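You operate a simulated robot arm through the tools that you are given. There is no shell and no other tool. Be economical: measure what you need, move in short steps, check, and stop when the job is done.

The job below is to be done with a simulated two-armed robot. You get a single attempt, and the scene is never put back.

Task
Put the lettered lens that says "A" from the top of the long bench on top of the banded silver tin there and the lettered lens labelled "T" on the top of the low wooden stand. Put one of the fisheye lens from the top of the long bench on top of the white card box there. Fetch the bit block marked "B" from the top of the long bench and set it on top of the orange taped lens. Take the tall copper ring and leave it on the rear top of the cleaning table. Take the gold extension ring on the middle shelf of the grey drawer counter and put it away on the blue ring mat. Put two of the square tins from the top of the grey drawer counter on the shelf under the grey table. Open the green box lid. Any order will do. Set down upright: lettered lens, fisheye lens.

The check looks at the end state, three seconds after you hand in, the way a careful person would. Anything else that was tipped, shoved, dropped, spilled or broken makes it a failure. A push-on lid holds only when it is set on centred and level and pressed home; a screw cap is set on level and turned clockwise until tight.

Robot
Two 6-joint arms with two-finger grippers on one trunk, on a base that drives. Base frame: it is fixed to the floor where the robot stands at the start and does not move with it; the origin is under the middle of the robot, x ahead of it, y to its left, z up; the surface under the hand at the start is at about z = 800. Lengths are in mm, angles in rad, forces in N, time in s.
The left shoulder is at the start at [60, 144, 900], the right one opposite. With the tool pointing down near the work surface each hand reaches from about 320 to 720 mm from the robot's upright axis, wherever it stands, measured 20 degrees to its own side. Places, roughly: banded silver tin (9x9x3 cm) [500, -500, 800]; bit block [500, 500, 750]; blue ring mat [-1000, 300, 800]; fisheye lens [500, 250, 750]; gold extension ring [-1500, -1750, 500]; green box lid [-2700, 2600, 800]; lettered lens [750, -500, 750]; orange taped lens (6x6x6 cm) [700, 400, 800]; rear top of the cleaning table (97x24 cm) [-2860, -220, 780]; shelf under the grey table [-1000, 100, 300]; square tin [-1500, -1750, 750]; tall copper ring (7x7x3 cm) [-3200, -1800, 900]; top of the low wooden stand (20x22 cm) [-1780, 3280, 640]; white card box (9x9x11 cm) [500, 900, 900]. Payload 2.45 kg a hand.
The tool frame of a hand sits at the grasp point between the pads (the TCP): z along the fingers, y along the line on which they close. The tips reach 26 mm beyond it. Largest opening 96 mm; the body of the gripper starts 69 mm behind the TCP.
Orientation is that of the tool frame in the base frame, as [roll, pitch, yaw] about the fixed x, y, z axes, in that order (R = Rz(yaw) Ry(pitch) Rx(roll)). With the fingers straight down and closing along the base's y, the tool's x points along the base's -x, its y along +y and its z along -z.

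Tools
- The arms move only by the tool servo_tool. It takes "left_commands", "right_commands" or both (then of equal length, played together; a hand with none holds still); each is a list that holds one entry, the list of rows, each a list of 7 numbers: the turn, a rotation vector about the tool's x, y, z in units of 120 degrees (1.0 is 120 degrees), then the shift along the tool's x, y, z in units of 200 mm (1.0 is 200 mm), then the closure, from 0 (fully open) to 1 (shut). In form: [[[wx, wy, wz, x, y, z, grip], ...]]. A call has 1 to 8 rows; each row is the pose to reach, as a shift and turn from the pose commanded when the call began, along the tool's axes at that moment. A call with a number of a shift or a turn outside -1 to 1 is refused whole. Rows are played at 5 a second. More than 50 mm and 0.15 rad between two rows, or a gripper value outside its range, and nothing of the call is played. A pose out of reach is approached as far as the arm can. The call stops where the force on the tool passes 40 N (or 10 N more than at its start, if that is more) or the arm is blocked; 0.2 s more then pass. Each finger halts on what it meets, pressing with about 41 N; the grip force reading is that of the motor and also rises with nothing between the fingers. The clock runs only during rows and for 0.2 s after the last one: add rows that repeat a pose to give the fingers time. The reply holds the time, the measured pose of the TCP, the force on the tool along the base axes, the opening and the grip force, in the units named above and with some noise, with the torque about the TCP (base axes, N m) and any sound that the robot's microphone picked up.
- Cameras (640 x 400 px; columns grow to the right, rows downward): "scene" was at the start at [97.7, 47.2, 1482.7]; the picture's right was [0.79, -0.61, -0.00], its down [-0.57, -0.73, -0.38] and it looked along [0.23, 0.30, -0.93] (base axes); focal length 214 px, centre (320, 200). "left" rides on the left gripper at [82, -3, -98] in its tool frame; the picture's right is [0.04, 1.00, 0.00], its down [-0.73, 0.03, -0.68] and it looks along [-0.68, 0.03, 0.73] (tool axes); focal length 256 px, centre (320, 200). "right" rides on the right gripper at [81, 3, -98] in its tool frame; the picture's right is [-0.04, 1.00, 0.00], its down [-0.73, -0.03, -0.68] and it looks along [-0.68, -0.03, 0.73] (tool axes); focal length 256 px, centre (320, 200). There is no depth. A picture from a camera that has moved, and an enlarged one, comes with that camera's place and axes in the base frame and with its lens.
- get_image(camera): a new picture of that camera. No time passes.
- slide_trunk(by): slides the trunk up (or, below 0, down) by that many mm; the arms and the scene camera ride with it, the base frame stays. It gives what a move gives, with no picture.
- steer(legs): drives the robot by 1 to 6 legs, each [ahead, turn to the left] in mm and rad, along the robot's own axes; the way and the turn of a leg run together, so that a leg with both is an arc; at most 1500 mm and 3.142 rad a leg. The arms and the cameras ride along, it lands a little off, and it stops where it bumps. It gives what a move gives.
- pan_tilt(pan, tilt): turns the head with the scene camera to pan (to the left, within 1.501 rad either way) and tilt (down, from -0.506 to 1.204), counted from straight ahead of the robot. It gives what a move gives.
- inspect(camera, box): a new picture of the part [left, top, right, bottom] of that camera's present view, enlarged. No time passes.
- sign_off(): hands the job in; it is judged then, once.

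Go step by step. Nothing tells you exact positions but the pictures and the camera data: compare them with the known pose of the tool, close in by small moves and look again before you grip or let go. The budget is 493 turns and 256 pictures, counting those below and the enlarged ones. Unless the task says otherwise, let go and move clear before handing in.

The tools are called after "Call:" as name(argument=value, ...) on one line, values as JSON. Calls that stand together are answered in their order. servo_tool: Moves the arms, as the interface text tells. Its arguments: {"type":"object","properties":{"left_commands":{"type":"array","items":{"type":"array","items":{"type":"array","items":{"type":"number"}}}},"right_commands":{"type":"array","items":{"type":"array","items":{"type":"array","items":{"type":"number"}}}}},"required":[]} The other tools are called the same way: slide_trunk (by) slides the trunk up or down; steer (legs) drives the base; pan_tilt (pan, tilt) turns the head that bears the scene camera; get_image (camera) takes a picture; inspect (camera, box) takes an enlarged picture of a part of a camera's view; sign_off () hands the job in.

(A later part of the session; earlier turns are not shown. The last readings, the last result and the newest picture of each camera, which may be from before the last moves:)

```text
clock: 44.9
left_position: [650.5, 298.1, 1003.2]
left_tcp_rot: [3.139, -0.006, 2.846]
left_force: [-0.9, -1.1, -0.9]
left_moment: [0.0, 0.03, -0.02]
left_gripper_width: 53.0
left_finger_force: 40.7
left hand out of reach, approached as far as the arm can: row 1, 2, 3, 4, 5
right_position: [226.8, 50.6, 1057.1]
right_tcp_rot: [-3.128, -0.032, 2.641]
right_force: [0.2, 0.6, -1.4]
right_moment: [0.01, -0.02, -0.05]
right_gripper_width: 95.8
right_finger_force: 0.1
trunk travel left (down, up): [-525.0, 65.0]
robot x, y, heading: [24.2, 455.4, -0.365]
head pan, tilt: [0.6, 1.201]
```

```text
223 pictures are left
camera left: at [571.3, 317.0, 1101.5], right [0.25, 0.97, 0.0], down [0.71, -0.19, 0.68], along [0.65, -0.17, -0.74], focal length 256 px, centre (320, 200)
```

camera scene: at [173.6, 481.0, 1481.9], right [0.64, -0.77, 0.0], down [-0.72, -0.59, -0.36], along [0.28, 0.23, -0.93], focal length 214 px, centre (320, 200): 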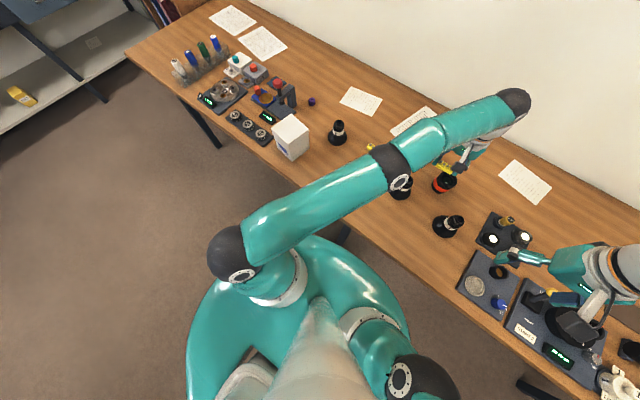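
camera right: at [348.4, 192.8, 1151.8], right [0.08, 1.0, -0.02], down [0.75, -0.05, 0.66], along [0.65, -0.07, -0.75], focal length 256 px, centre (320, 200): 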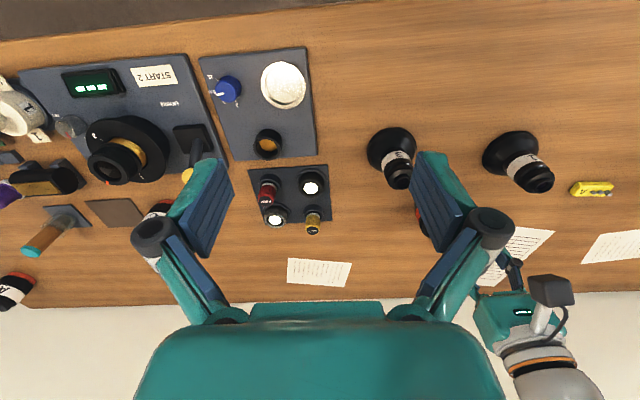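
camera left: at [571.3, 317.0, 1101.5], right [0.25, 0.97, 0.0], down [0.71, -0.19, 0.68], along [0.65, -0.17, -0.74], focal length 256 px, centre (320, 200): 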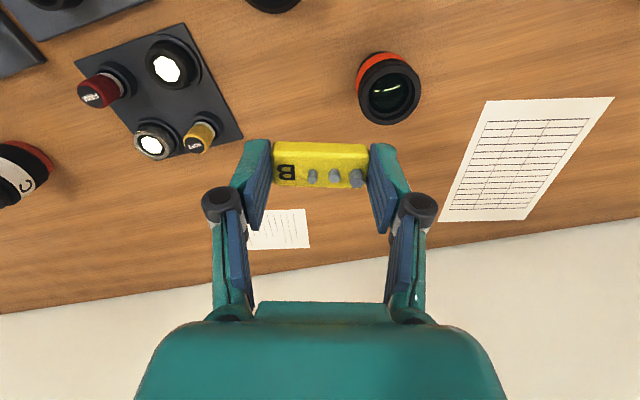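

The lens top shows at about (670, 357). I raise the trunk for better reach, then move over it.

Call:
slide_trunk(by=60)

Call:
servo_tool(left_commands=[[[0, 0, 0, 0, 0, 0.2, 1], [0, 0, 0, 0, 0, 0.4, 1], [0, 0, 0, -0.02, 0.15, 0.5, 1], [0, 0, 0, -0.02, 0.28, 0.5, 1], [0, 0, 0, -0.02, 0.28, 0.5, 1], [0, 0, 0, -0.02, 0.28, 0.5, 1]]])

Call:
get_image(camera="left")

```text
clock: 45.9
left_position: [649.8, 296.9, 1062.4]
left_tcp_rot: [3.141, -0.005, 2.846]
left_force: [0.7, 0.1, -0.2]
left_moment: [-0.03, -0.01, 0.04]
left_gripper_width: 53.2
left_finger_force: 41.3
right_position: [227.4, 50.9, 1114.9]
right_tcp_rot: [-3.127, -0.031, 2.642]
right_force: [-0.9, -0.1, -0.5]
right_moment: [-0.02, -0.02, -0.01]
right_gripper_width: 95.9
right_finger_force: 0.1
trunk travel left (down, up): [-585.0, 5.0]
robot x, y, heading: [20.0, 454.2, -0.356]
head pan, tilt: [0.6, 1.201]
```

```text
clock: 47.3
left_position: [692.5, 333.0, 971.5]
left_tcp_rot: [3.139, -0.007, 2.846]
left_force: [-0.4, 0.1, -1.0]
left_moment: [0.01, -0.03, -0.01]
left_gripper_width: 53.1
left_finger_force: 40.9
left hand out of reach, approached as far as the arm can: row 1, 2, 3, 4, 5, 6
right_position: [228.7, 49.4, 1115.5]
right_tcp_rot: [-3.128, -0.032, 2.641]
right_force: [0.4, 0.6, -0.4]
right_moment: [-0.02, 0.03, 0.0]
right_gripper_width: 95.9
right_finger_force: 0.2
trunk travel left (down, up): [-585.0, 5.0]
robot x, y, heading: [23.3, 453.4, -0.361]
head pan, tilt: [0.6, 1.201]
```

```text
222 pictures are left
camera left: at [614.3, 352.5, 1070.7], right [0.25, 0.97, 0.0], down [0.71, -0.19, 0.67], along [0.65, -0.17, -0.74], focal length 256 px, centre (320, 200)
```

left: 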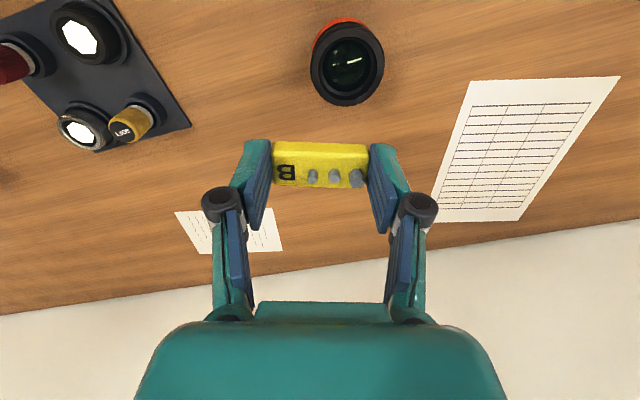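

The hand is near its reach limit, so I drive 40 mm closer, with the block well above everything.

Call:
steer(legs=[[45, 0]])

Call:
servo_tool(left_commands=[[[0, 0, 0, 0.15, 0.05, 0, 1], [0, 0, 0, 0.25, 0.1, 0.1, 1], [0, 0, 0, 0.25, 0.1, 0.1, 1]]])

Call:
get_image(camera="left")

```text
clock: 48.2
left_position: [736.2, 316.2, 969.6]
left_tcp_rot: [3.14, -0.01, 2.844]
left_force: [0.7, -0.3, -0.6]
left_moment: [0.03, 0.09, 0.01]
left_gripper_width: 52.7
left_finger_force: 41.1
right_position: [271.2, 33.9, 1114.7]
right_tcp_rot: [-3.126, -0.035, 2.644]
right_force: [0.3, 0.1, -0.3]
right_moment: [-0.01, 0.04, -0.03]
right_gripper_width: 96.1
right_finger_force: 0.2
trunk travel left (down, up): [-585.0, 5.0]
robot x, y, heading: [61.3, 443.2, -0.36]
head pan, tilt: [0.6, 1.201]
```

```text
clock: 49.0
left_position: [733.9, 317.1, 972.9]
left_tcp_rot: [3.139, -0.007, 2.846]
left_force: [0.2, -0.5, -1.3]
left_moment: [0.01, -0.03, 0.03]
left_gripper_width: 53.2
left_finger_force: 40.9
left hand out of reach, approached as far as the arm can: row 1, 2, 3
right_position: [268.3, 34.0, 1115.1]
right_tcp_rot: [-3.126, -0.031, 2.641]
right_force: [0.3, 1.0, -0.3]
right_moment: [0.01, -0.01, 0.01]
right_gripper_width: 95.9
right_finger_force: 0.0
trunk travel left (down, up): [-585.0, 5.0]
robot x, y, heading: [66.2, 436.2, -0.355]
head pan, tilt: [0.6, 1.201]
```

```text
221 pictures are left
camera left: at [655.5, 336.2, 1071.5], right [0.25, 0.97, 0.0], down [0.71, -0.19, 0.67], along [0.65, -0.17, -0.74], focal length 256 px, centre (320, 200)
```

left: 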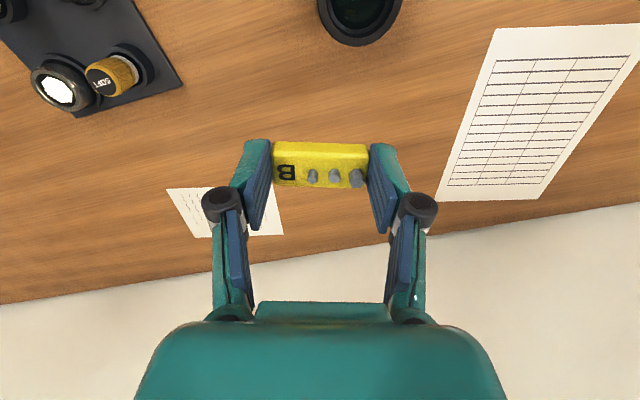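

The arm seems stuck at a joint limit. I command it well back toward the robot to free it.

Call:
servo_tool(left_commands=[[[0, 0, 0, 0.15, -0.05, -0.1, 1], [0, 0, 0, 0.3, -0.1, -0.2, 1], [0, 0, 0, 0.45, -0.15, -0.29, 1], [0, 0, 0, 0.6, -0.2, -0.29, 1], [0, 0, 0, 0.75, -0.25, -0.29, 1], [0, 0, 0, 0.75, -0.25, -0.29, 1], [0, 0, 0, 0.75, -0.25, -0.29, 1]]])

Call:
get_image(camera="scene")

```text
clock: 50.6
left_position: [705.1, 285.5, 1027.0]
left_tcp_rot: [3.139, -0.008, 2.847]
left_force: [-0.1, 0.1, -1.0]
left_moment: [-0.01, -0.01, -0.01]
left_gripper_width: 53.0
left_finger_force: 41.2
left hand out of reach, approached as far as the arm can: row 1, 2, 3, 4, 5, 6, 7
right_position: [268.9, 34.2, 1116.1]
right_tcp_rot: [-3.128, -0.032, 2.642]
right_force: [-0.3, 0.0, 1.0]
right_moment: [0.02, 0.02, -0.01]
right_gripper_width: 96.1
right_finger_force: 0.0
trunk travel left (down, up): [-585.0, 5.0]
robot x, y, heading: [62.4, 439.8, -0.365]
head pan, tilt: [0.6, 1.201]
```

```text
220 pictures are left
camera scene: at [177.9, 431.3, 1541.7], right [0.24, -0.97, 0.0], down [-0.91, -0.22, -0.36], along [0.35, 0.09, -0.93], focal length 214 px, centre (320, 200)
```

scene: 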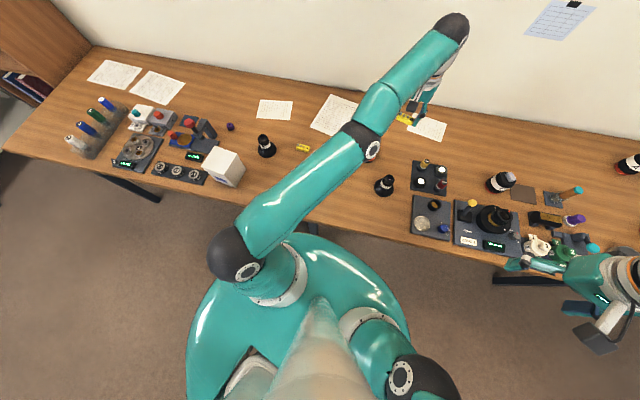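

The arm is fully stretched. I lift it higher to bend the elbow out of the stretched posture.

Call:
servo_tool(left_commands=[[[0, 0, 0, 0, 0, -0.2, 1], [0, 0, 0, 0, 0, -0.4, 1], [0, 0, 0, 0, 0, -0.6, 1], [0, 0, 0, 0, 0, -0.8, 1], [0, 0, 0, 0, 0, -0.8, 1], [0, 0, 0, 0, 0, -0.8, 1], [0, 0, 0, 0, 0, -0.8, 1]]])

Call:
get_image(camera="scene")

```text
clock: 52.2
left_position: [663.0, 308.4, 1166.5]
left_tcp_rot: [3.14, -0.005, 2.846]
left_force: [-0.6, -0.2, -1.3]
left_moment: [0.02, -0.01, 0.02]
left_gripper_width: 52.7
left_finger_force: 41.5
left hand out of reach, approached as far as the arm can: row 1, 2, 3, 4, 5, 6, 7
right_position: [269.0, 34.5, 1115.6]
right_tcp_rot: [-3.129, -0.031, 2.642]
right_force: [0.0, -0.5, 0.5]
right_moment: [0.0, -0.01, -0.01]
right_gripper_width: 96.4
right_finger_force: 0.0
trunk travel left (down, up): [-585.0, 5.0]
robot x, y, heading: [62.7, 439.9, -0.356]
head pan, tilt: [0.6, 1.201]
```

```text
219 pictures are left
camera scene: at [178.0, 431.1, 1541.7], right [0.24, -0.97, 0.0], down [-0.91, -0.22, -0.36], along [0.35, 0.09, -0.93], focal length 214 px, centre (320, 200)
```

scene: 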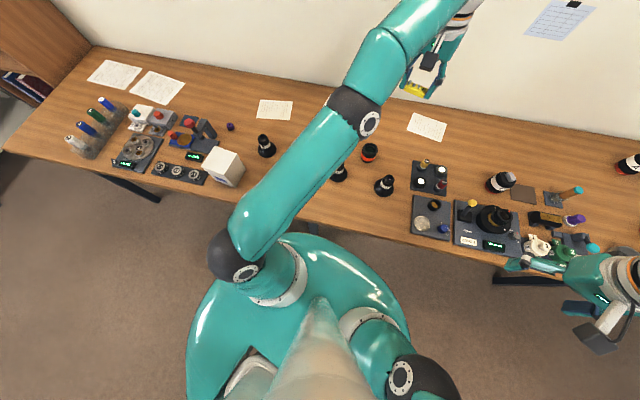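

Call:
servo_tool(left_commands=[[[0, 0, 0, 0.1, 0, 0.15, 1], [0, 0, 0, 0.2, 0, 0.3, 1], [0, 0, 0, 0.3, 0, 0.45, 1], [0, 0, 0, 0.4, 0, 0.6, 1], [0, 0, 0, 0.4, 0, 0.6, 1]]])

Call:
get_image(camera="scene")

```text
clock: 53.4
left_position: [662.9, 306.6, 1157.4]
left_tcp_rot: [3.14, -0.011, 2.843]
left_force: [0.9, 0.8, -1.2]
left_moment: [-0.01, 0.02, 0.0]
left_gripper_width: 53.0
left_finger_force: 40.9
left hand out of reach, approached as far as the arm can: row 1, 2, 3, 4, 5
right_position: [269.1, 33.5, 1116.5]
right_tcp_rot: [-3.128, -0.031, 2.642]
right_force: [-0.5, -0.1, -0.3]
right_moment: [0.03, -0.01, -0.01]
right_gripper_width: 95.6
right_finger_force: 0.0
trunk travel left (down, up): [-585.0, 5.0]
robot x, y, heading: [63.0, 435.9, -0.36]
head pan, tilt: [0.6, 1.201]
```

```text
218 pictures are left
camera scene: at [178.0, 431.2, 1541.7], right [0.24, -0.97, 0.0], down [-0.91, -0.22, -0.36], along [0.35, 0.09, -0.93], focal length 214 px, centre (320, 200)
```

scene: 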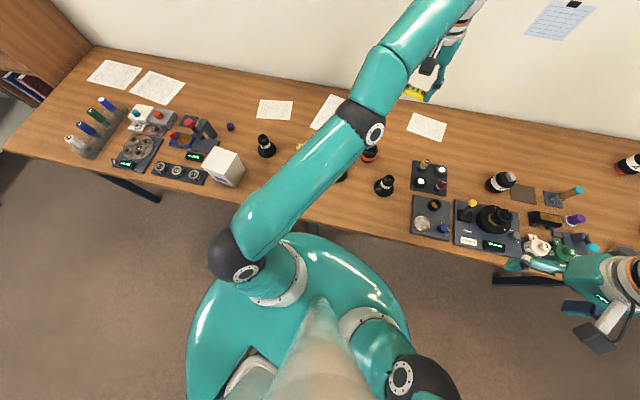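

Call:
servo_tool(left_commands=[[[0, 0, 0, 0, 0, 0, 1], [0, 0, 0, 0, 0, 0, 1], [0, 0, 0, 0, 0, 0, 1], [0, 0, 0, 0, 0, 0, 1]]])

```text
clock: 54.4
left_position: [663.2, 307.1, 1157.9]
left_tcp_rot: [3.14, -0.006, 2.844]
left_force: [0.1, 0.8, -0.8]
left_moment: [-0.01, -0.02, 0.01]
left_gripper_width: 52.8
left_finger_force: 40.5
right_position: [268.9, 34.7, 1115.0]
right_tcp_rot: [-3.128, -0.031, 2.643]
right_force: [-0.6, 0.8, 0.8]
right_moment: [0.01, 0.0, 0.03]
right_gripper_width: 96.0
right_finger_force: 0.1
trunk travel left (down, up): [-585.0, 5.0]
robot x, y, heading: [64.8, 440.6, -0.36]
head pan, tilt: [0.6, 1.201]
```

Call:
servo_tool(left_commands=[[[0, 0, 0, 0.1, 0, 0.1, 1], [0, 0, 0, 0.2, 0, 0.2, 1], [0, 0, 0, 0.2, 0, 0.2, 1]]])

```text
clock: 55.2
left_position: [663.9, 307.3, 1159.4]
left_tcp_rot: [3.139, -0.007, 2.847]
left_force: [0.2, -0.2, -0.2]
left_moment: [0.02, 0.0, 0.0]
left_gripper_width: 52.8
left_finger_force: 41.0
left hand out of reach, approached as far as the arm can: row 1, 2, 3
right_position: [268.6, 33.7, 1115.8]
right_tcp_rot: [-3.128, -0.031, 2.643]
right_force: [-0.3, -0.6, -0.6]
right_moment: [0.0, 0.0, -0.02]
right_gripper_width: 96.0
right_finger_force: 0.0
trunk travel left (down, up): [-585.0, 5.0]
robot x, y, heading: [66.9, 438.5, -0.357]
head pan, tilt: [0.6, 1.201]
```

Call:
servo_tool(left_commands=[[[0, 0, 0, 0, 0.15, 0, 1], [0, 0, 0, 0, 0.3, 0, 1], [0, 0, 0, 0, 0.45, 0, 1], [0, 0, 0, 0, 0.45, 0, 1]]])

Call:
get_image(camera="scene")

```text
clock: 56.2
left_position: [702.3, 383.0, 1159.6]
left_tcp_rot: [3.141, -0.008, 2.845]
left_force: [-0.3, -0.5, 0.0]
left_moment: [-0.02, -0.03, -0.02]
left_gripper_width: 52.9
left_finger_force: 40.7
left hand out of reach, approached as far as the arm can: row 1, 2, 3, 4
right_position: [268.5, 33.9, 1115.3]
right_tcp_rot: [-3.128, -0.032, 2.641]
right_force: [0.1, -0.6, -0.5]
right_moment: [-0.01, -0.01, 0.02]
right_gripper_width: 95.8
right_finger_force: 0.1
trunk travel left (down, up): [-585.0, 5.0]
robot x, y, heading: [65.2, 441.0, -0.357]
head pan, tilt: [0.6, 1.201]
```

```text
217 pictures are left
camera scene: at [177.6, 430.6, 1541.7], right [0.24, -0.97, 0.0], down [-0.91, -0.22, -0.36], along [0.35, 0.09, -0.93], focal length 214 px, centre (320, 200)
```

scene: 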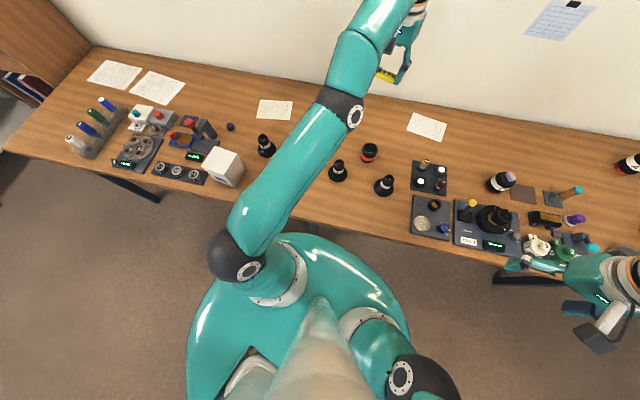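

I tilt the fingers outward; that brings the wrist inward and should bend the elbow again.

Call:
servo_tool(left_commands=[[[0, -0.06, 0, 0, 0, 0, 1], [0, -0.12, 0, 0, 0, 0, 1], [0, -0.18, 0, 0, 0, 0, 1], [0, -0.24, 0, 0, 0, 0, 1], [0, -0.24, 0, 0, 0, 0, 1]]])

Call:
get_image(camera="scene")

```text
clock: 57.4
left_position: [700.9, 384.5, 1183.2]
left_tcp_rot: [3.139, 0.037, 2.846]
left_force: [0.1, 0.3, -0.1]
left_moment: [-0.02, 0.03, -0.01]
left_gripper_width: 52.9
left_finger_force: 41.6
left hand out of reach, approached as far as the arm can: row 1, 2, 3, 4, 5
right_position: [269.2, 33.4, 1117.3]
right_tcp_rot: [-3.127, -0.03, 2.642]
right_force: [0.2, -1.1, -0.1]
right_moment: [0.0, 0.0, 0.0]
right_gripper_width: 96.1
right_finger_force: 0.1
trunk travel left (down, up): [-585.0, 5.0]
robot x, y, heading: [62.2, 437.0, -0.36]
head pan, tilt: [0.6, 1.201]
```

```text
216 pictures are left
camera scene: at [178.0, 431.3, 1541.7], right [0.24, -0.97, 0.0], down [-0.91, -0.22, -0.36], along [0.35, 0.09, -0.93], focal length 214 px, centre (320, 200)
```

scene: 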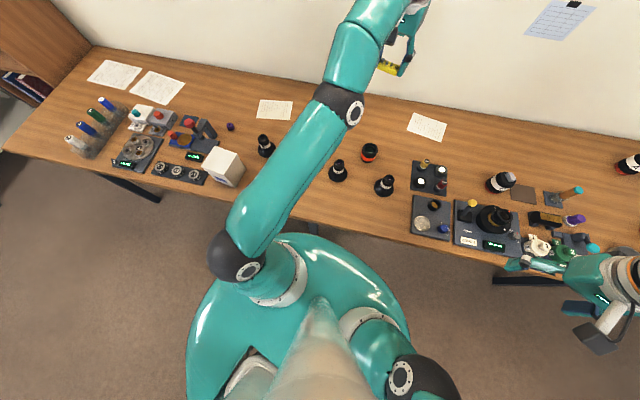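

The arm is singular when straight, so I try retracting in very small steps.

Call:
servo_tool(left_commands=[[[0, 0, 0, 0.003, 0, 0.0, 1], [0, 0, 0, 0.008, 0, 0.0, 1], [0, 0, 0, 0.015, 0, 0.0, 1], [0, 0, 0, 0.025, 0, 0.0, 1], [0, 0, 0, 0.04, 0, 0, 1], [0, 0, 0, 0.06, 0, 0, 1], [0, 0, 0, 0.09, 0, 0, 1], [0, 0, 0, 0.13, 0, 0, 1]]])

```text
clock: 59.2
left_position: [700.0, 382.9, 1186.4]
left_tcp_rot: [3.139, 0.037, 2.847]
left_force: [0.0, 0.2, 0.1]
left_moment: [-0.04, -0.02, 0.01]
left_gripper_width: 52.9
left_finger_force: 40.9
left hand out of reach, approached as far as the arm can: row 3, 4, 5, 6, 7, 8
right_position: [269.1, 35.2, 1117.2]
right_tcp_rot: [-3.127, -0.032, 2.642]
right_force: [-0.2, 0.4, -0.8]
right_moment: [-0.03, -0.06, -0.02]
right_gripper_width: 96.1
right_finger_force: 0.1
trunk travel left (down, up): [-585.0, 5.0]
robot x, y, heading: [64.1, 437.2, -0.36]
head pan, tilt: [0.6, 1.201]
```

Likely the elbow passed through straight to the wrong side. I go outward and down to swing it back.

Call:
servo_tool(left_commands=[[[0, 0, 0, -0.1, 0, 0.15, 1], [0, 0, 0, -0.2, 0, 0.33, 1], [0, 0, 0, -0.3, 0, 0.53, 1], [0, 0, 0, -0.325, 0, 0.73, 1], [0, 0, 0, -0.325, 0, 0.93, 1], [0, 0, 0, -0.325, 0, 0.93, 1]]])

Call:
get_image(camera="scene")

```text
clock: 60.6
left_position: [763.7, 362.4, 1002.2]
left_tcp_rot: [3.139, 0.039, 2.845]
left_force: [0.7, -1.1, -0.3]
left_moment: [0.01, -0.02, -0.02]
left_gripper_width: 52.8
left_finger_force: 41.1
left hand out of reach, approached as far as the arm can: row 1, 2, 3, 4, 5, 6
right_position: [268.5, 34.1, 1116.6]
right_tcp_rot: [-3.127, -0.031, 2.641]
right_force: [-0.7, 0.4, 0.3]
right_moment: [-0.02, 0.04, 0.0]
right_gripper_width: 95.9
right_finger_force: 0.1
trunk travel left (down, up): [-585.0, 5.0]
robot x, y, heading: [69.6, 437.1, -0.36]
head pan, tilt: [0.6, 1.201]
```

```text
215 pictures are left
camera scene: at [178.3, 430.9, 1541.7], right [0.24, -0.97, 0.0], down [-0.91, -0.22, -0.36], along [0.35, 0.09, -0.93], focal length 214 px, centre (320, 200)
```

scene: 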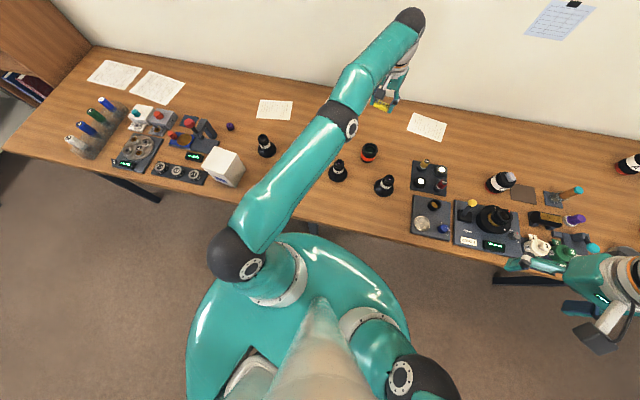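

Call:
servo_tool(left_commands=[[[0, 0, 0, 0.02, 0, 0.15, 1], [0, 0, 0, 0.06, 0, 0.3, 1], [0, 0, 0, 0.12, 0, 0.4, 1], [0, 0, 0, 0.2, 0, 0.4, 1], [0, 0, 0, 0.28, 0, 0.4, 1], [0, 0, 0, 0.28, 0, 0.4, 1]]])

Call:
get_image(camera="scene")

```text
clock: 62.0
left_position: [768.4, 359.0, 924.8]
left_tcp_rot: [3.138, 0.037, 2.845]
left_force: [0.1, 0.2, -0.1]
left_moment: [-0.01, 0.02, -0.01]
left_gripper_width: 53.2
left_finger_force: 40.8
left hand out of reach, approached as far as the arm can: row 1, 2, 3, 4, 5, 6
right_position: [268.8, 34.1, 1116.7]
right_tcp_rot: [-3.128, -0.031, 2.642]
right_force: [-0.1, 0.3, -0.1]
right_moment: [0.0, -0.02, 0.02]
right_gripper_width: 96.0
right_finger_force: 0.1
trunk travel left (down, up): [-585.0, 5.0]
robot x, y, heading: [66.4, 437.2, -0.361]
head pan, tilt: [0.6, 1.201]
```

```text
214 pictures are left
camera scene: at [177.9, 431.3, 1541.7], right [0.24, -0.97, 0.0], down [-0.91, -0.22, -0.36], along [0.35, 0.09, -0.93], focal length 214 px, centre (320, 200)
```

scene: 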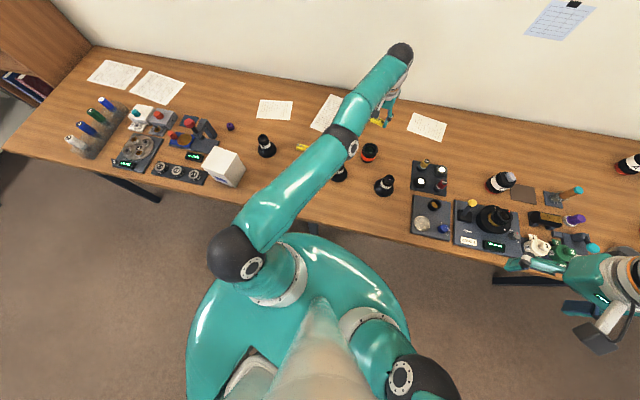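

I test whether this posture can extend further, to learn which joint limit binds.

Call:
servo_tool(left_commands=[[[0, 0, 0, -0.05, 0, 0, 1], [0, 0, 0, -0.1, 0, 0, 1], [0, 0, 0, -0.15, 0, 0, 1], [0, 0, 0, -0.15, 0, 0, 1]]])

Call:
inspect(camera="scene", box=[160, 20, 480, 300])

```text
clock: 63.0
left_position: [770.2, 356.6, 925.0]
left_tcp_rot: [3.137, 0.038, 2.847]
left_force: [0.8, 0.3, 0.7]
left_moment: [0.01, 0.01, 0.06]
left_gripper_width: 53.0
left_finger_force: 41.1
left hand out of reach, approached as far as the arm can: row 1, 2, 3, 4
right_position: [269.2, 33.8, 1114.8]
right_tcp_rot: [-3.127, -0.031, 2.642]
right_force: [-0.7, 0.0, 0.1]
right_moment: [0.0, 0.01, 0.01]
right_gripper_width: 96.0
right_finger_force: 0.1
trunk travel left (down, up): [-585.0, 5.0]
robot x, y, heading: [64.2, 433.0, -0.362]
head pan, tilt: [0.6, 1.201]
```

```text
1.43 times, centred on (320, 160) of scene
camera zoom: at [178.0, 431.3, 1541.7], right [0.24, -0.97, 0.0], down [-0.91, -0.22, -0.36], along [0.35, 0.09, -0.93], focal length 306 px, centre (320, 257)
```

zoom: 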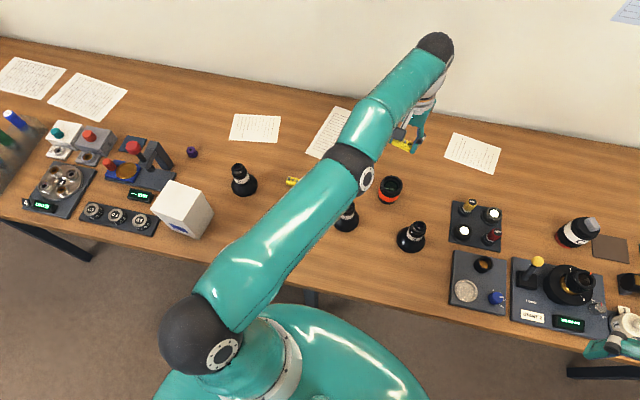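

Call:
servo_tool(left_commands=[[[0, 0, 0, 0.02, 0, -0.2, 1], [0, 0, 0, 0.06, 0, -0.4, 1], [0, 0, 0, 0.13, 0, -0.6, 1], [0, 0, 0, 0.22, 0, -0.8, 1], [0, 0, 0, 0.35, 0, -1, 1], [0, 0, 0, 0.5, 0, -1, 1], [0, 0, 0, 0.65, 0, -1, 1], [0, 0, 0, 0.8, 0, -1, 1]]])

Call:
servo_tool(left_commands=[[[0, 0, 0, 0, 0.2, 0, 1], [0, 0, 0, 0, 0.4, 0, 1], [0, 0, 0, 0, 0.6, 0, 1], [0, 0, 0, 0, 0.8, 0, 1], [0, 0, 0, 0, 1, 0, 1], [0, 0, 0, 0, 1, 0, 1]]])

```text
clock: 64.8
left_position: [732.6, 363.2, 1100.5]
left_tcp_rot: [3.137, 0.036, 2.845]
left_force: [0.5, 0.2, -0.8]
left_moment: [-0.01, -0.01, 0.01]
left_gripper_width: 53.1
left_finger_force: 41.5
left hand out of reach, approached as far as the arm can: row 3, 4, 5, 6, 7, 8
right_position: [268.4, 35.2, 1116.2]
right_tcp_rot: [-3.128, -0.032, 2.644]
right_force: [-0.3, -0.7, -0.2]
right_moment: [-0.04, -0.01, -0.02]
right_gripper_width: 95.9
right_finger_force: 0.0
trunk travel left (down, up): [-585.0, 5.0]
robot x, y, heading: [65.4, 437.0, -0.358]
head pan, tilt: [0.6, 1.201]
```

```text
clock: 66.2
left_position: [782.5, 553.9, 1098.9]
left_tcp_rot: [3.137, 0.038, 2.845]
left_force: [-0.4, -0.2, -0.3]
left_moment: [0.0, -0.03, 0.01]
left_gripper_width: 52.9
left_finger_force: 40.1
left hand out of reach, approached as far as the arm can: row 2, 5, 6
right_position: [268.7, 35.4, 1117.6]
right_tcp_rot: [-3.129, -0.032, 2.639]
right_force: [0.0, 0.7, -0.7]
right_moment: [0.02, -0.01, -0.01]
right_gripper_width: 96.1
right_finger_force: 0.0
trunk travel left (down, up): [-585.0, 5.0]
robot x, y, heading: [66.5, 440.1, -0.358]
head pan, tilt: [0.6, 1.201]
```

Call:
servo_tool(left_commands=[[[0, 0, 0, 0.05, 0.2, 0, 1], [0, 0, 0, 0.12, 0.4, 0, 1], [0, 0, 0, 0.22, 0.6, 0, 1], [0, 0, 0, 0.35, 0.8, 0, 1], [0, 0, 0, 0.5, 0.9, 0, 1], [0, 0, 0, 0.65, 1, 0, 1], [0, 0, 0, 0.8, 1, 0, 1]]])

Call:
get_image(camera="scene")

```text
clock: 67.8
left_position: [682.1, 788.0, 1095.4]
left_tcp_rot: [3.137, 0.043, 2.846]
left_force: [-2.3, 0.8, 0.0]
left_moment: [0.03, -0.05, 0.0]
left_gripper_width: 52.9
left_finger_force: 41.1
left hand out of reach, approached as far as the arm can: row 4
right_position: [265.2, 34.0, 1116.1]
right_tcp_rot: [-3.13, -0.029, 2.64]
right_force: [-1.8, 1.4, -0.3]
right_moment: [-0.01, -0.06, 0.01]
right_gripper_width: 96.0
right_finger_force: 0.1
trunk travel left (down, up): [-585.0, 5.0]
robot x, y, heading: [67.4, 440.4, -0.359]
head pan, tilt: [0.6, 1.201]
```

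```text
212 pictures are left
camera scene: at [173.8, 430.8, 1542.0], right [0.24, -0.97, 0.0], down [-0.9, -0.22, -0.36], along [0.35, 0.09, -0.93], focal length 214 px, centre (320, 200)
```

scene: 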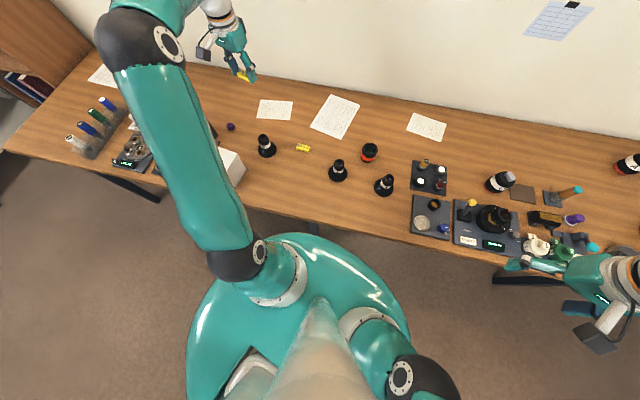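

The arm popped back into a normal bent posture, with the block still held. Now I go gently to the lens inside reach.

Call:
servo_tool(left_commands=[[[0, 0.004, 0, 0.05, -0.18, 0.06, 1], [0, 0.008, 0, 0.1, -0.36, 0.13, 1], [0, 0.012, 0, 0.12, -0.54, 0.2, 1], [0, 0.016, 0, 0.12, -0.72, 0.28, 1], [0, 0.02, 0, 0.12, -0.9, 0.35, 1], [0, 0.02, 0, 0.12, -0.98, 0.35, 1], [0, 0.02, 0, 0.12, -0.98, 0.35, 1]]])

```text
clock: 69.4
left_position: [608.4, 612.2, 1022.9]
left_tcp_rot: [3.139, -0.004, 2.847]
left_force: [0.0, 0.0, 0.2]
left_moment: [-0.02, 0.0, 0.01]
left_gripper_width: 53.1
left_finger_force: 41.5
right_position: [268.9, 34.6, 1116.3]
right_tcp_rot: [-3.127, -0.031, 2.643]
right_force: [-0.6, 0.3, 0.7]
right_moment: [0.02, 0.01, 0.0]
right_gripper_width: 96.2
right_finger_force: 0.0
trunk travel left (down, up): [-585.0, 5.0]
robot x, y, heading: [63.5, 436.6, -0.36]
head pan, tilt: [0.6, 1.201]
```

Call:
servo_tool(left_commands=[[[0, 0, 0, -0.09, -0.18, 0.05, 1], [0, 0, 0, -0.18, -0.36, 0.1, 1], [0, 0, 0, -0.27, -0.54, 0.18, 1], [0, 0, 0, -0.36, -0.72, 0.25, 1], [0, 0, 0, -0.43, -0.87, 0.31, 1], [0, 0, 0, -0.43, -0.87, 0.31, 1]]])

Call:
get_image(camera="left")

```text
clock: 70.8
left_position: [641.6, 420.4, 956.7]
left_tcp_rot: [3.138, -0.003, 2.846]
left_force: [0.0, -0.6, -0.2]
left_moment: [-0.02, 0.0, 0.01]
left_gripper_width: 53.1
left_finger_force: 40.8
right_position: [268.0, 34.5, 1116.6]
right_tcp_rot: [-3.126, -0.032, 2.641]
right_force: [0.3, 0.4, 0.3]
right_moment: [-0.02, -0.02, 0.02]
right_gripper_width: 96.5
right_finger_force: 0.0
trunk travel left (down, up): [-585.0, 5.0]
robot x, y, heading: [66.6, 433.2, -0.355]
head pan, tilt: [0.6, 1.201]
```

```text
211 pictures are left
camera left: at [563.6, 440.2, 1056.2], right [0.25, 0.97, 0.0], down [0.71, -0.19, 0.68], along [0.66, -0.17, -0.74], focal length 256 px, centre (320, 200)
```

left: 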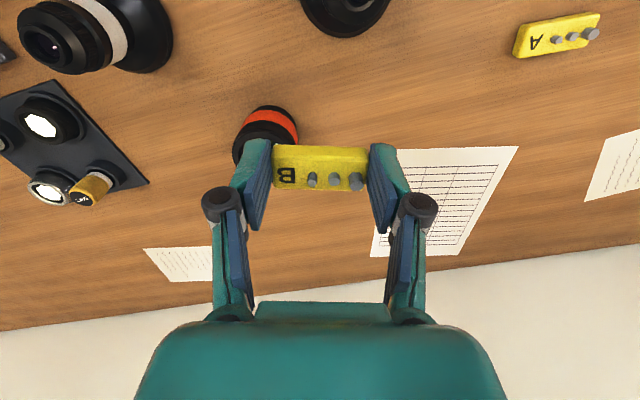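

Call:
servo_tool(left_commands=[[[0, 0, 0, -0.12, -0.13, 0.05, 1], [0, 0, 0, -0.236, -0.255, 0.1, 1], [0, 0, 0, -0.236, -0.255, 0.2, 1], [0, 0, 0, -0.236, -0.255, 0.25, 1], [0, 0, 0, -0.236, -0.255, 0.25, 1]]])

Call:
get_image(camera="left")

Call:
get_image(camera="right")

Call:
inspect(camera="scene", box=[280, 80, 480, 205])

```text
clock: 72.0
left_position: [670.4, 358.6, 906.3]
left_tcp_rot: [3.138, -0.005, 2.846]
left_force: [0.3, 0.0, -0.8]
left_moment: [-0.02, 0.0, -0.01]
left_gripper_width: 52.9
left_finger_force: 41.4
right_position: [268.5, 34.6, 1117.0]
right_tcp_rot: [-3.128, -0.033, 2.642]
right_force: [1.1, 1.1, 0.4]
right_moment: [0.0, -0.02, 0.01]
right_gripper_width: 96.0
right_finger_force: 0.1
trunk travel left (down, up): [-585.0, 5.0]
robot x, y, heading: [68.5, 437.5, -0.362]
head pan, tilt: [0.6, 1.201]
```

```text
210 pictures are left
camera left: at [591.3, 377.9, 1005.0], right [0.25, 0.97, 0.0], down [0.71, -0.19, 0.68], along [0.65, -0.17, -0.74], focal length 256 px, centre (320, 200)
```

left: 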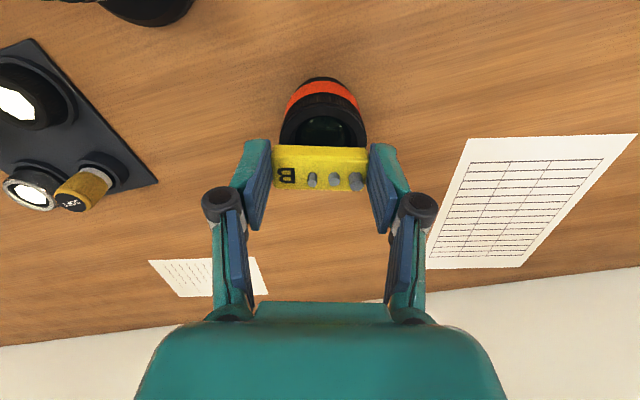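

```text
209 pictures are left
camera right: at [201.3, 76.9, 1216.9], right [0.51, 0.86, -0.02], down [0.65, -0.38, 0.66], along [0.56, -0.35, -0.75], focal length 256 px, centre (320, 200)
```

right: 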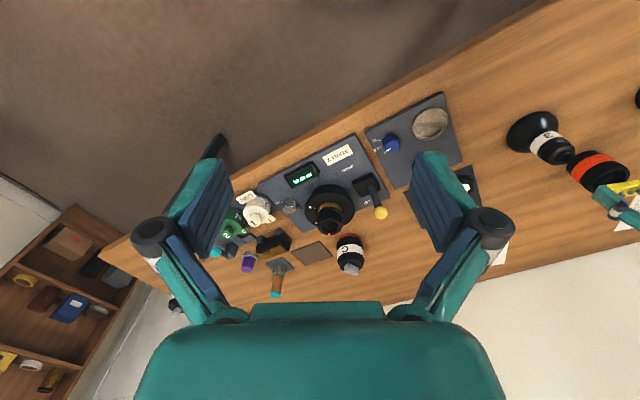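

```text
3.20 times, centred on (380, 142) of scene
camera zoom: at [177.7, 431.5, 1541.7], right [0.24, -0.97, 0.0], down [-0.91, -0.22, -0.36], along [0.35, 0.09, -0.93], focal length 686 px, centre (128, 384)
```

zoom: 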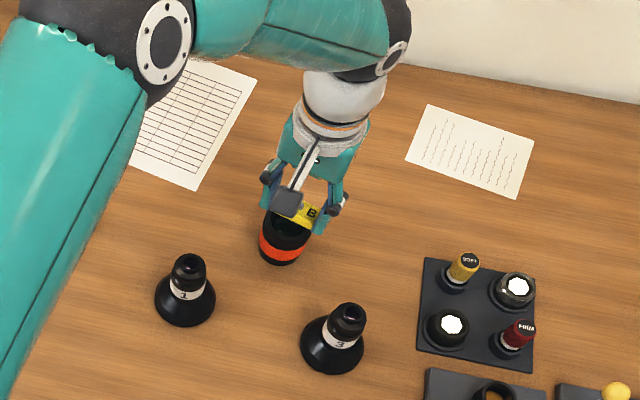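

Alignment over the lens is good to a few mm. I lower the block onto it.

Call:
servo_tool(left_commands=[[[0, 0, 0, 0, 0.01, 0.03, 1], [0, 0, 0, 0, 0.01, 0.06, 1], [0, 0, 0, 0, 0.01, 0.07, 1], [0, 0, 0, 0, 0.01, 0.07, 1]]])

Call:
get_image(camera="left")

Call:
inspect(camera="scene", box=[340, 130, 400, 168])

```text
clock: 73.0
left_position: [672.3, 360.0, 891.9]
left_tcp_rot: [3.138, -0.005, 2.847]
left_force: [0.1, 0.5, -0.5]
left_moment: [-0.01, 0.01, -0.01]
left_gripper_width: 52.8
left_finger_force: 41.0
right_position: [270.0, 34.2, 1116.0]
right_tcp_rot: [-3.127, -0.031, 2.64]
right_force: [0.5, -0.9, 0.3]
right_moment: [0.01, -0.01, -0.01]
right_gripper_width: 95.9
right_finger_force: 0.0
trunk travel left (down, up): [-585.0, 5.0]
robot x, y, heading: [64.5, 442.0, -0.362]
head pan, tilt: [0.6, 1.201]
```

```text
207 pictures are left
camera left: at [592.4, 379.3, 990.3], right [0.25, 0.97, 0.0], down [0.71, -0.19, 0.68], along [0.65, -0.17, -0.74], focal length 256 px, centre (320, 200)
```

left: 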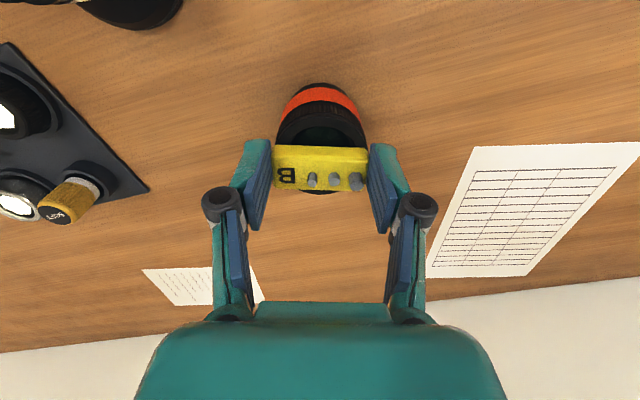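

```text
10.53 times, centred on (370, 149) of scene
camera zoom: at [177.9, 431.2, 1541.7], right [0.24, -0.97, 0.0], down [-0.91, -0.22, -0.36], along [0.35, 0.09, -0.93], focal length 2258 px, centre (-206, 737)
```

zoom: 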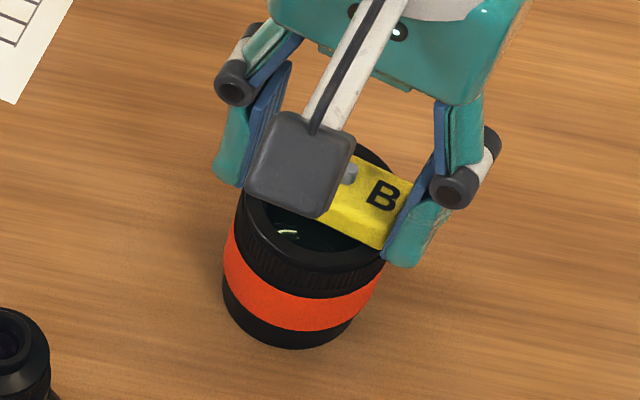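

Call:
servo_tool(left_commands=[[[0, 0, 0, -0.01, 0, 0.005, 1], [0, 0, 0, -0.01, 0, 0.01, 1], [0, 0, 0, -0.01, 0, 0.01, 1]]])

Call:
servo_tool(left_commands=[[[0, 0, 0, 0, 0, 0.005, 1], [0, 0, 0, 0, 0, 0.01, 1], [0, 0, 0, 0, 0, 0.01, 1]]])

```text
clock: 73.8
left_position: [672.8, 358.8, 889.9]
left_tcp_rot: [3.136, -0.005, 2.846]
left_force: [0.8, 0.5, 1.3]
left_moment: [-0.01, -0.06, 0.03]
left_gripper_width: 53.2
left_finger_force: 41.1
right_position: [269.6, 34.9, 1115.9]
right_tcp_rot: [-3.127, -0.032, 2.64]
right_force: [0.1, 0.3, -0.7]
right_moment: [0.01, 0.03, 0.0]
right_gripper_width: 96.0
right_finger_force: 0.2
trunk travel left (down, up): [-585.0, 5.0]
robot x, y, heading: [66.3, 439.8, -0.36]
head pan, tilt: [0.6, 1.201]
```

```text
clock: 74.6
left_position: [674.3, 358.6, 891.0]
left_tcp_rot: [3.137, -0.001, 2.847]
left_force: [-1.6, -0.7, 11.0]
left_moment: [-0.3, 0.07, -0.07]
left_gripper_width: 52.9
left_finger_force: 41.2
right_position: [267.3, 34.2, 1116.3]
right_tcp_rot: [-3.128, -0.029, 2.643]
right_force: [-0.6, 0.4, 1.2]
right_moment: [0.04, 0.02, 0.01]
right_gripper_width: 95.7
right_finger_force: 0.0
trunk travel left (down, up): [-585.0, 5.0]
robot x, y, heading: [63.4, 437.2, -0.361]
head pan, tilt: [0.6, 1.201]
```

Contact at 11 N. I back off 1 mm, open and rise.

Call:
servo_tool(left_commands=[[[0, 0, 0, 0, 0, -0.007, 1], [0, 0, 0, 0, 0, -0.007, 0.35], [0, 0, 0, 0, 0, -0.007, 0.2], [0, 0, 0, 0, 0, -0.007, 0.2], [0, 0, 0, 0, 0, -0.1, 0.2], [0, 0, 0, 0, 0, -0.3, 0.2], [0, 0, 0, 0, 0, -0.5, 0.2]]])

Call:
get_image(camera="left")

Call:
inspect(camera="scene", box=[340, 130, 400, 168])

```text
clock: 76.2
left_position: [674.1, 358.7, 987.8]
left_tcp_rot: [3.138, -0.006, 2.846]
left_force: [-0.3, -0.2, -0.2]
left_moment: [0.0, -0.04, 0.01]
left_gripper_width: 77.0
left_finger_force: 0.1
right_position: [268.0, 34.4, 1116.7]
right_tcp_rot: [-3.128, -0.031, 2.642]
right_force: [-0.2, 0.2, -0.7]
right_moment: [0.01, -0.02, -0.02]
right_gripper_width: 96.4
right_finger_force: 0.2
trunk travel left (down, up): [-585.0, 5.0]
robot x, y, heading: [65.7, 439.2, -0.357]
head pan, tilt: [0.6, 1.201]
```

```text
205 pictures are left
camera left: at [594.6, 377.6, 1086.5], right [0.25, 0.97, 0.0], down [0.71, -0.19, 0.68], along [0.65, -0.17, -0.74], focal length 256 px, centre (320, 200)
```

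left: 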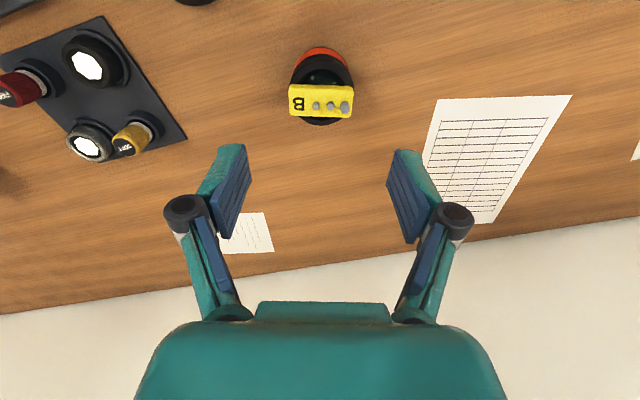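

```text
10.53 times, centred on (370, 149) of scene
camera zoom: at [177.2, 431.4, 1541.7], right [0.24, -0.97, 0.0], down [-0.91, -0.22, -0.36], along [0.35, 0.09, -0.93], focal length 2258 px, centre (-206, 737)
```

zoom: 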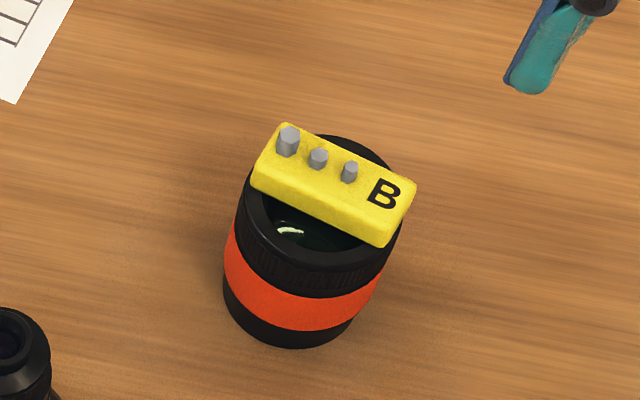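

B sits on the orange lens. Next is fisheye lens 2, near (601, 754), for the white card box.

Call:
servo_tool(left_commands=[[[0, 0, 0, 0.11, 0.166, -0.1, 0], [0, 0, 0, 0.22, 0.332, -0.18, 0], [0, 0, 0, 0.33, 0.498, -0.2, 0], [0, 0, 0, 0.44, 0.664, -0.2, 0], [0, 0, 0, 0.55, 0.83, -0.2, 0], [0, 0, 0, 0.55, 0.83, -0.2, 0]]])

Call:
servo_tool(left_commands=[[[0, 0, 0, 0.11, 0.166, -0.05, 0], [0, 0, 0, 0.22, 0.332, -0.1, 0], [0, 0, 0, 0.33, 0.498, -0.1, 0], [0, 0, 0, 0.44, 0.664, -0.1, 0], [0, 0, 0, 0.55, 0.83, -0.1, 0], [0, 0, 0, 0.55, 0.83, -0.1, 0]]])

Call:
get_image(camera="left")

Call:
get_image(camera="scene")

```text
clock: 77.6
left_position: [617.4, 547.4, 1026.7]
left_tcp_rot: [3.139, -0.005, 2.846]
left_force: [-0.7, -1.0, 0.1]
left_moment: [0.0, 0.03, -0.03]
left_gripper_width: 95.9
left_finger_force: 0.0
right_position: [270.0, 34.3, 1115.3]
right_tcp_rot: [-3.128, -0.032, 2.641]
right_force: [-0.4, 0.2, 0.7]
right_moment: [0.02, 0.0, 0.0]
right_gripper_width: 96.2
right_finger_force: 0.0
trunk travel left (down, up): [-585.0, 5.0]
robot x, y, heading: [64.6, 433.6, -0.361]
head pan, tilt: [0.6, 1.201]
```

```text
clock: 79.0
left_position: [563.7, 737.5, 1051.3]
left_tcp_rot: [3.138, -0.004, 2.844]
left_force: [-0.3, -0.3, 0.4]
left_moment: [0.02, 0.05, -0.02]
left_gripper_width: 96.0
left_finger_force: 0.0
right_position: [268.4, 34.0, 1116.5]
right_tcp_rot: [-3.125, -0.031, 2.642]
right_force: [0.4, -0.3, 0.1]
right_moment: [0.02, -0.02, -0.02]
right_gripper_width: 95.9
right_finger_force: 0.1
trunk travel left (down, up): [-585.0, 5.0]
robot x, y, heading: [63.2, 436.3, -0.354]
head pan, tilt: [0.6, 1.201]
```

```text
203 pictures are left
camera left: at [485.3, 757.7, 1149.7], right [0.25, 0.97, 0.0], down [0.71, -0.19, 0.68], along [0.65, -0.17, -0.74], focal length 256 px, centre (320, 200)
```

left: 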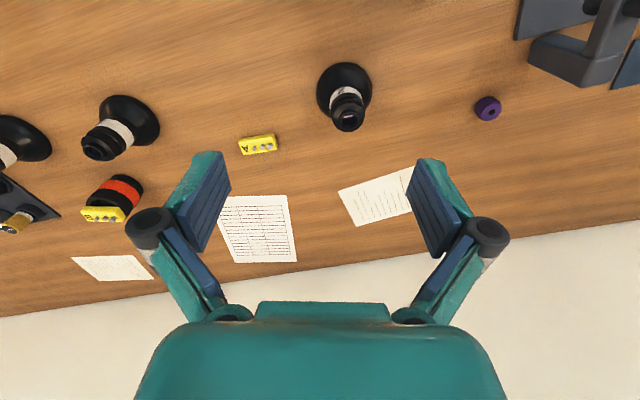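

```text
202 pictures are left
camera scene: at [177.8, 430.8, 1541.7], right [0.24, -0.97, 0.0], down [-0.91, -0.22, -0.36], along [0.35, 0.09, -0.93], focal length 214 px, centre (320, 200)
```

scene: 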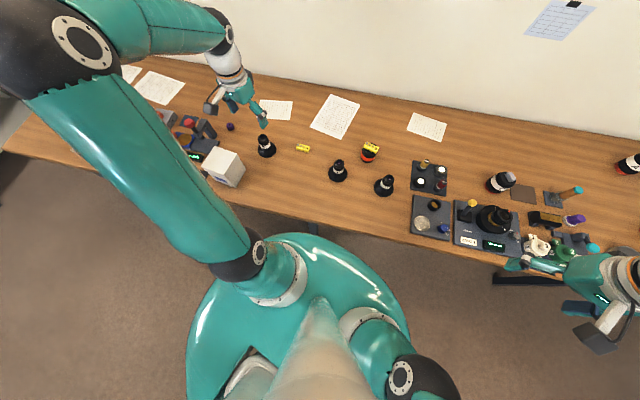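

Call:
servo_tool(left_commands=[[[0, 0, 0, -0.08, 0.08, 0.15, 0], [0, 0, 0, -0.165, 0.163, 0.3, 0], [0, 0, 0, -0.165, 0.163, 0.3, 0], [0, 0, 0, -0.165, 0.163, 0.3, 0]]])

Call:
get_image(camera="left")

```text
clock: 80.0
left_position: [602.8, 761.8, 991.1]
left_tcp_rot: [3.138, -0.005, 2.844]
left_force: [0.0, -0.1, 0.0]
left_moment: [0.0, 0.03, 0.02]
left_gripper_width: 95.7
left_finger_force: 0.1
right_position: [269.8, 34.6, 1115.5]
right_tcp_rot: [-3.125, -0.031, 2.641]
right_force: [-0.1, -0.5, -0.1]
right_moment: [-0.02, 0.05, 0.01]
right_gripper_width: 96.0
right_finger_force: 0.0
trunk travel left (down, up): [-585.0, 5.0]
robot x, y, heading: [63.7, 441.4, -0.364]
head pan, tilt: [0.6, 1.201]
```

```text
201 pictures are left
camera left: at [525.1, 780.9, 1089.5], right [0.25, 0.97, 0.0], down [0.71, -0.19, 0.68], along [0.65, -0.17, -0.74], focal length 256 px, centre (320, 200)
```

left: 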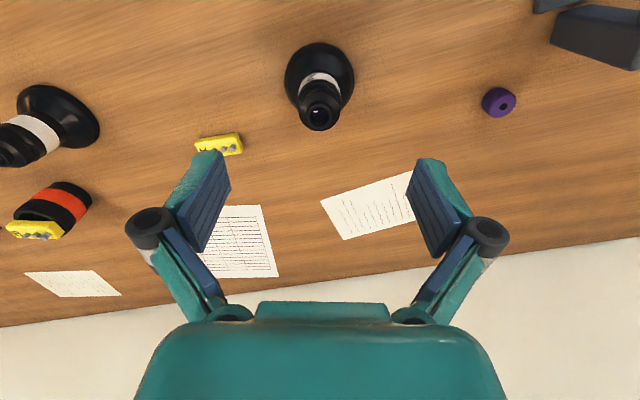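

Aligned over fisheye 2. I descend around it.

Call:
servo_tool(left_commands=[[[0, 0, 0, -0.006, -0.003, 0.2, 0], [0, 0, 0, -0.006, -0.003, 0.4, 0], [0, 0, 0, -0.006, -0.003, 0.5, 0], [0, 0, 0, -0.006, -0.003, 0.5, 0]]])

Call:
get_image(camera="left")

```text
clock: 81.0
left_position: [602.9, 761.0, 891.1]
left_tcp_rot: [3.138, -0.003, 2.846]
left_force: [-0.7, -0.8, -0.8]
left_moment: [0.02, -0.01, 0.03]
left_gripper_width: 95.9
left_finger_force: 0.0
right_position: [269.0, 34.5, 1117.5]
right_tcp_rot: [-3.129, -0.032, 2.642]
right_force: [0.1, 0.7, 0.0]
right_moment: [0.01, -0.02, 0.01]
right_gripper_width: 96.1
right_finger_force: 0.0
trunk travel left (down, up): [-585.0, 5.0]
robot x, y, heading: [64.7, 437.0, -0.359]
head pan, tilt: [0.6, 1.201]
```

```text
200 pictures are left
camera left: at [524.0, 780.8, 989.8], right [0.25, 0.97, 0.0], down [0.71, -0.19, 0.68], along [0.66, -0.17, -0.74], focal length 256 px, centre (320, 200)
```

left: 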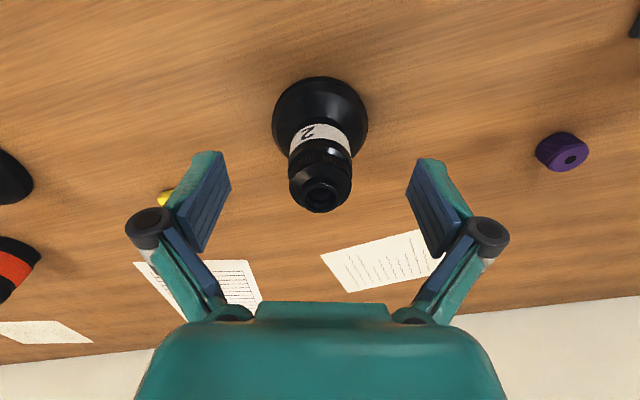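

Call:
servo_tool(left_commands=[[[0, 0, 0, 0, 0, 0.05, 0], [0, 0, 0, 0, 0, 0.1, 0], [0, 0, 0, 0, 0, 0.1, 0.3], [0, 0, 0, 0, 0, 0.1, 0.6], [0, 0, 0, 0, 0, 0.1, 1], [0, 0, 0, 0, 0, 0.1, 1], [0, 0, 0, 0, 0, 0.1, 1]]])

Call:
get_image(camera="left")

```text
clock: 82.6
left_position: [602.5, 760.4, 871.9]
left_tcp_rot: [3.137, -0.002, 2.845]
left_force: [0.0, 0.1, 0.0]
left_moment: [0.01, -0.04, 0.02]
left_gripper_width: 37.5
left_finger_force: 40.6
right_position: [269.6, 34.7, 1116.8]
right_tcp_rot: [-3.128, -0.032, 2.642]
right_force: [-0.3, -0.3, 0.0]
right_moment: [-0.01, -0.02, -0.02]
right_gripper_width: 95.9
right_finger_force: 0.1
trunk travel left (down, up): [-585.0, 5.0]
robot x, y, heading: [64.7, 440.7, -0.359]
head pan, tilt: [0.6, 1.201]
```

```text
199 pictures are left
camera left: at [523.5, 780.7, 969.5], right [0.25, 0.97, 0.0], down [0.71, -0.19, 0.68], along [0.65, -0.17, -0.74], focal length 256 px, centre (320, 200)
```

left: 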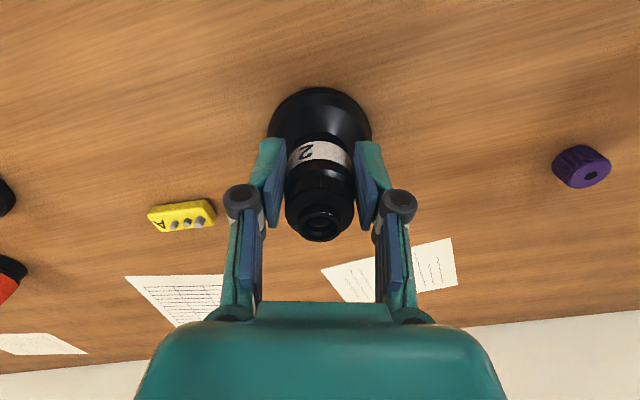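

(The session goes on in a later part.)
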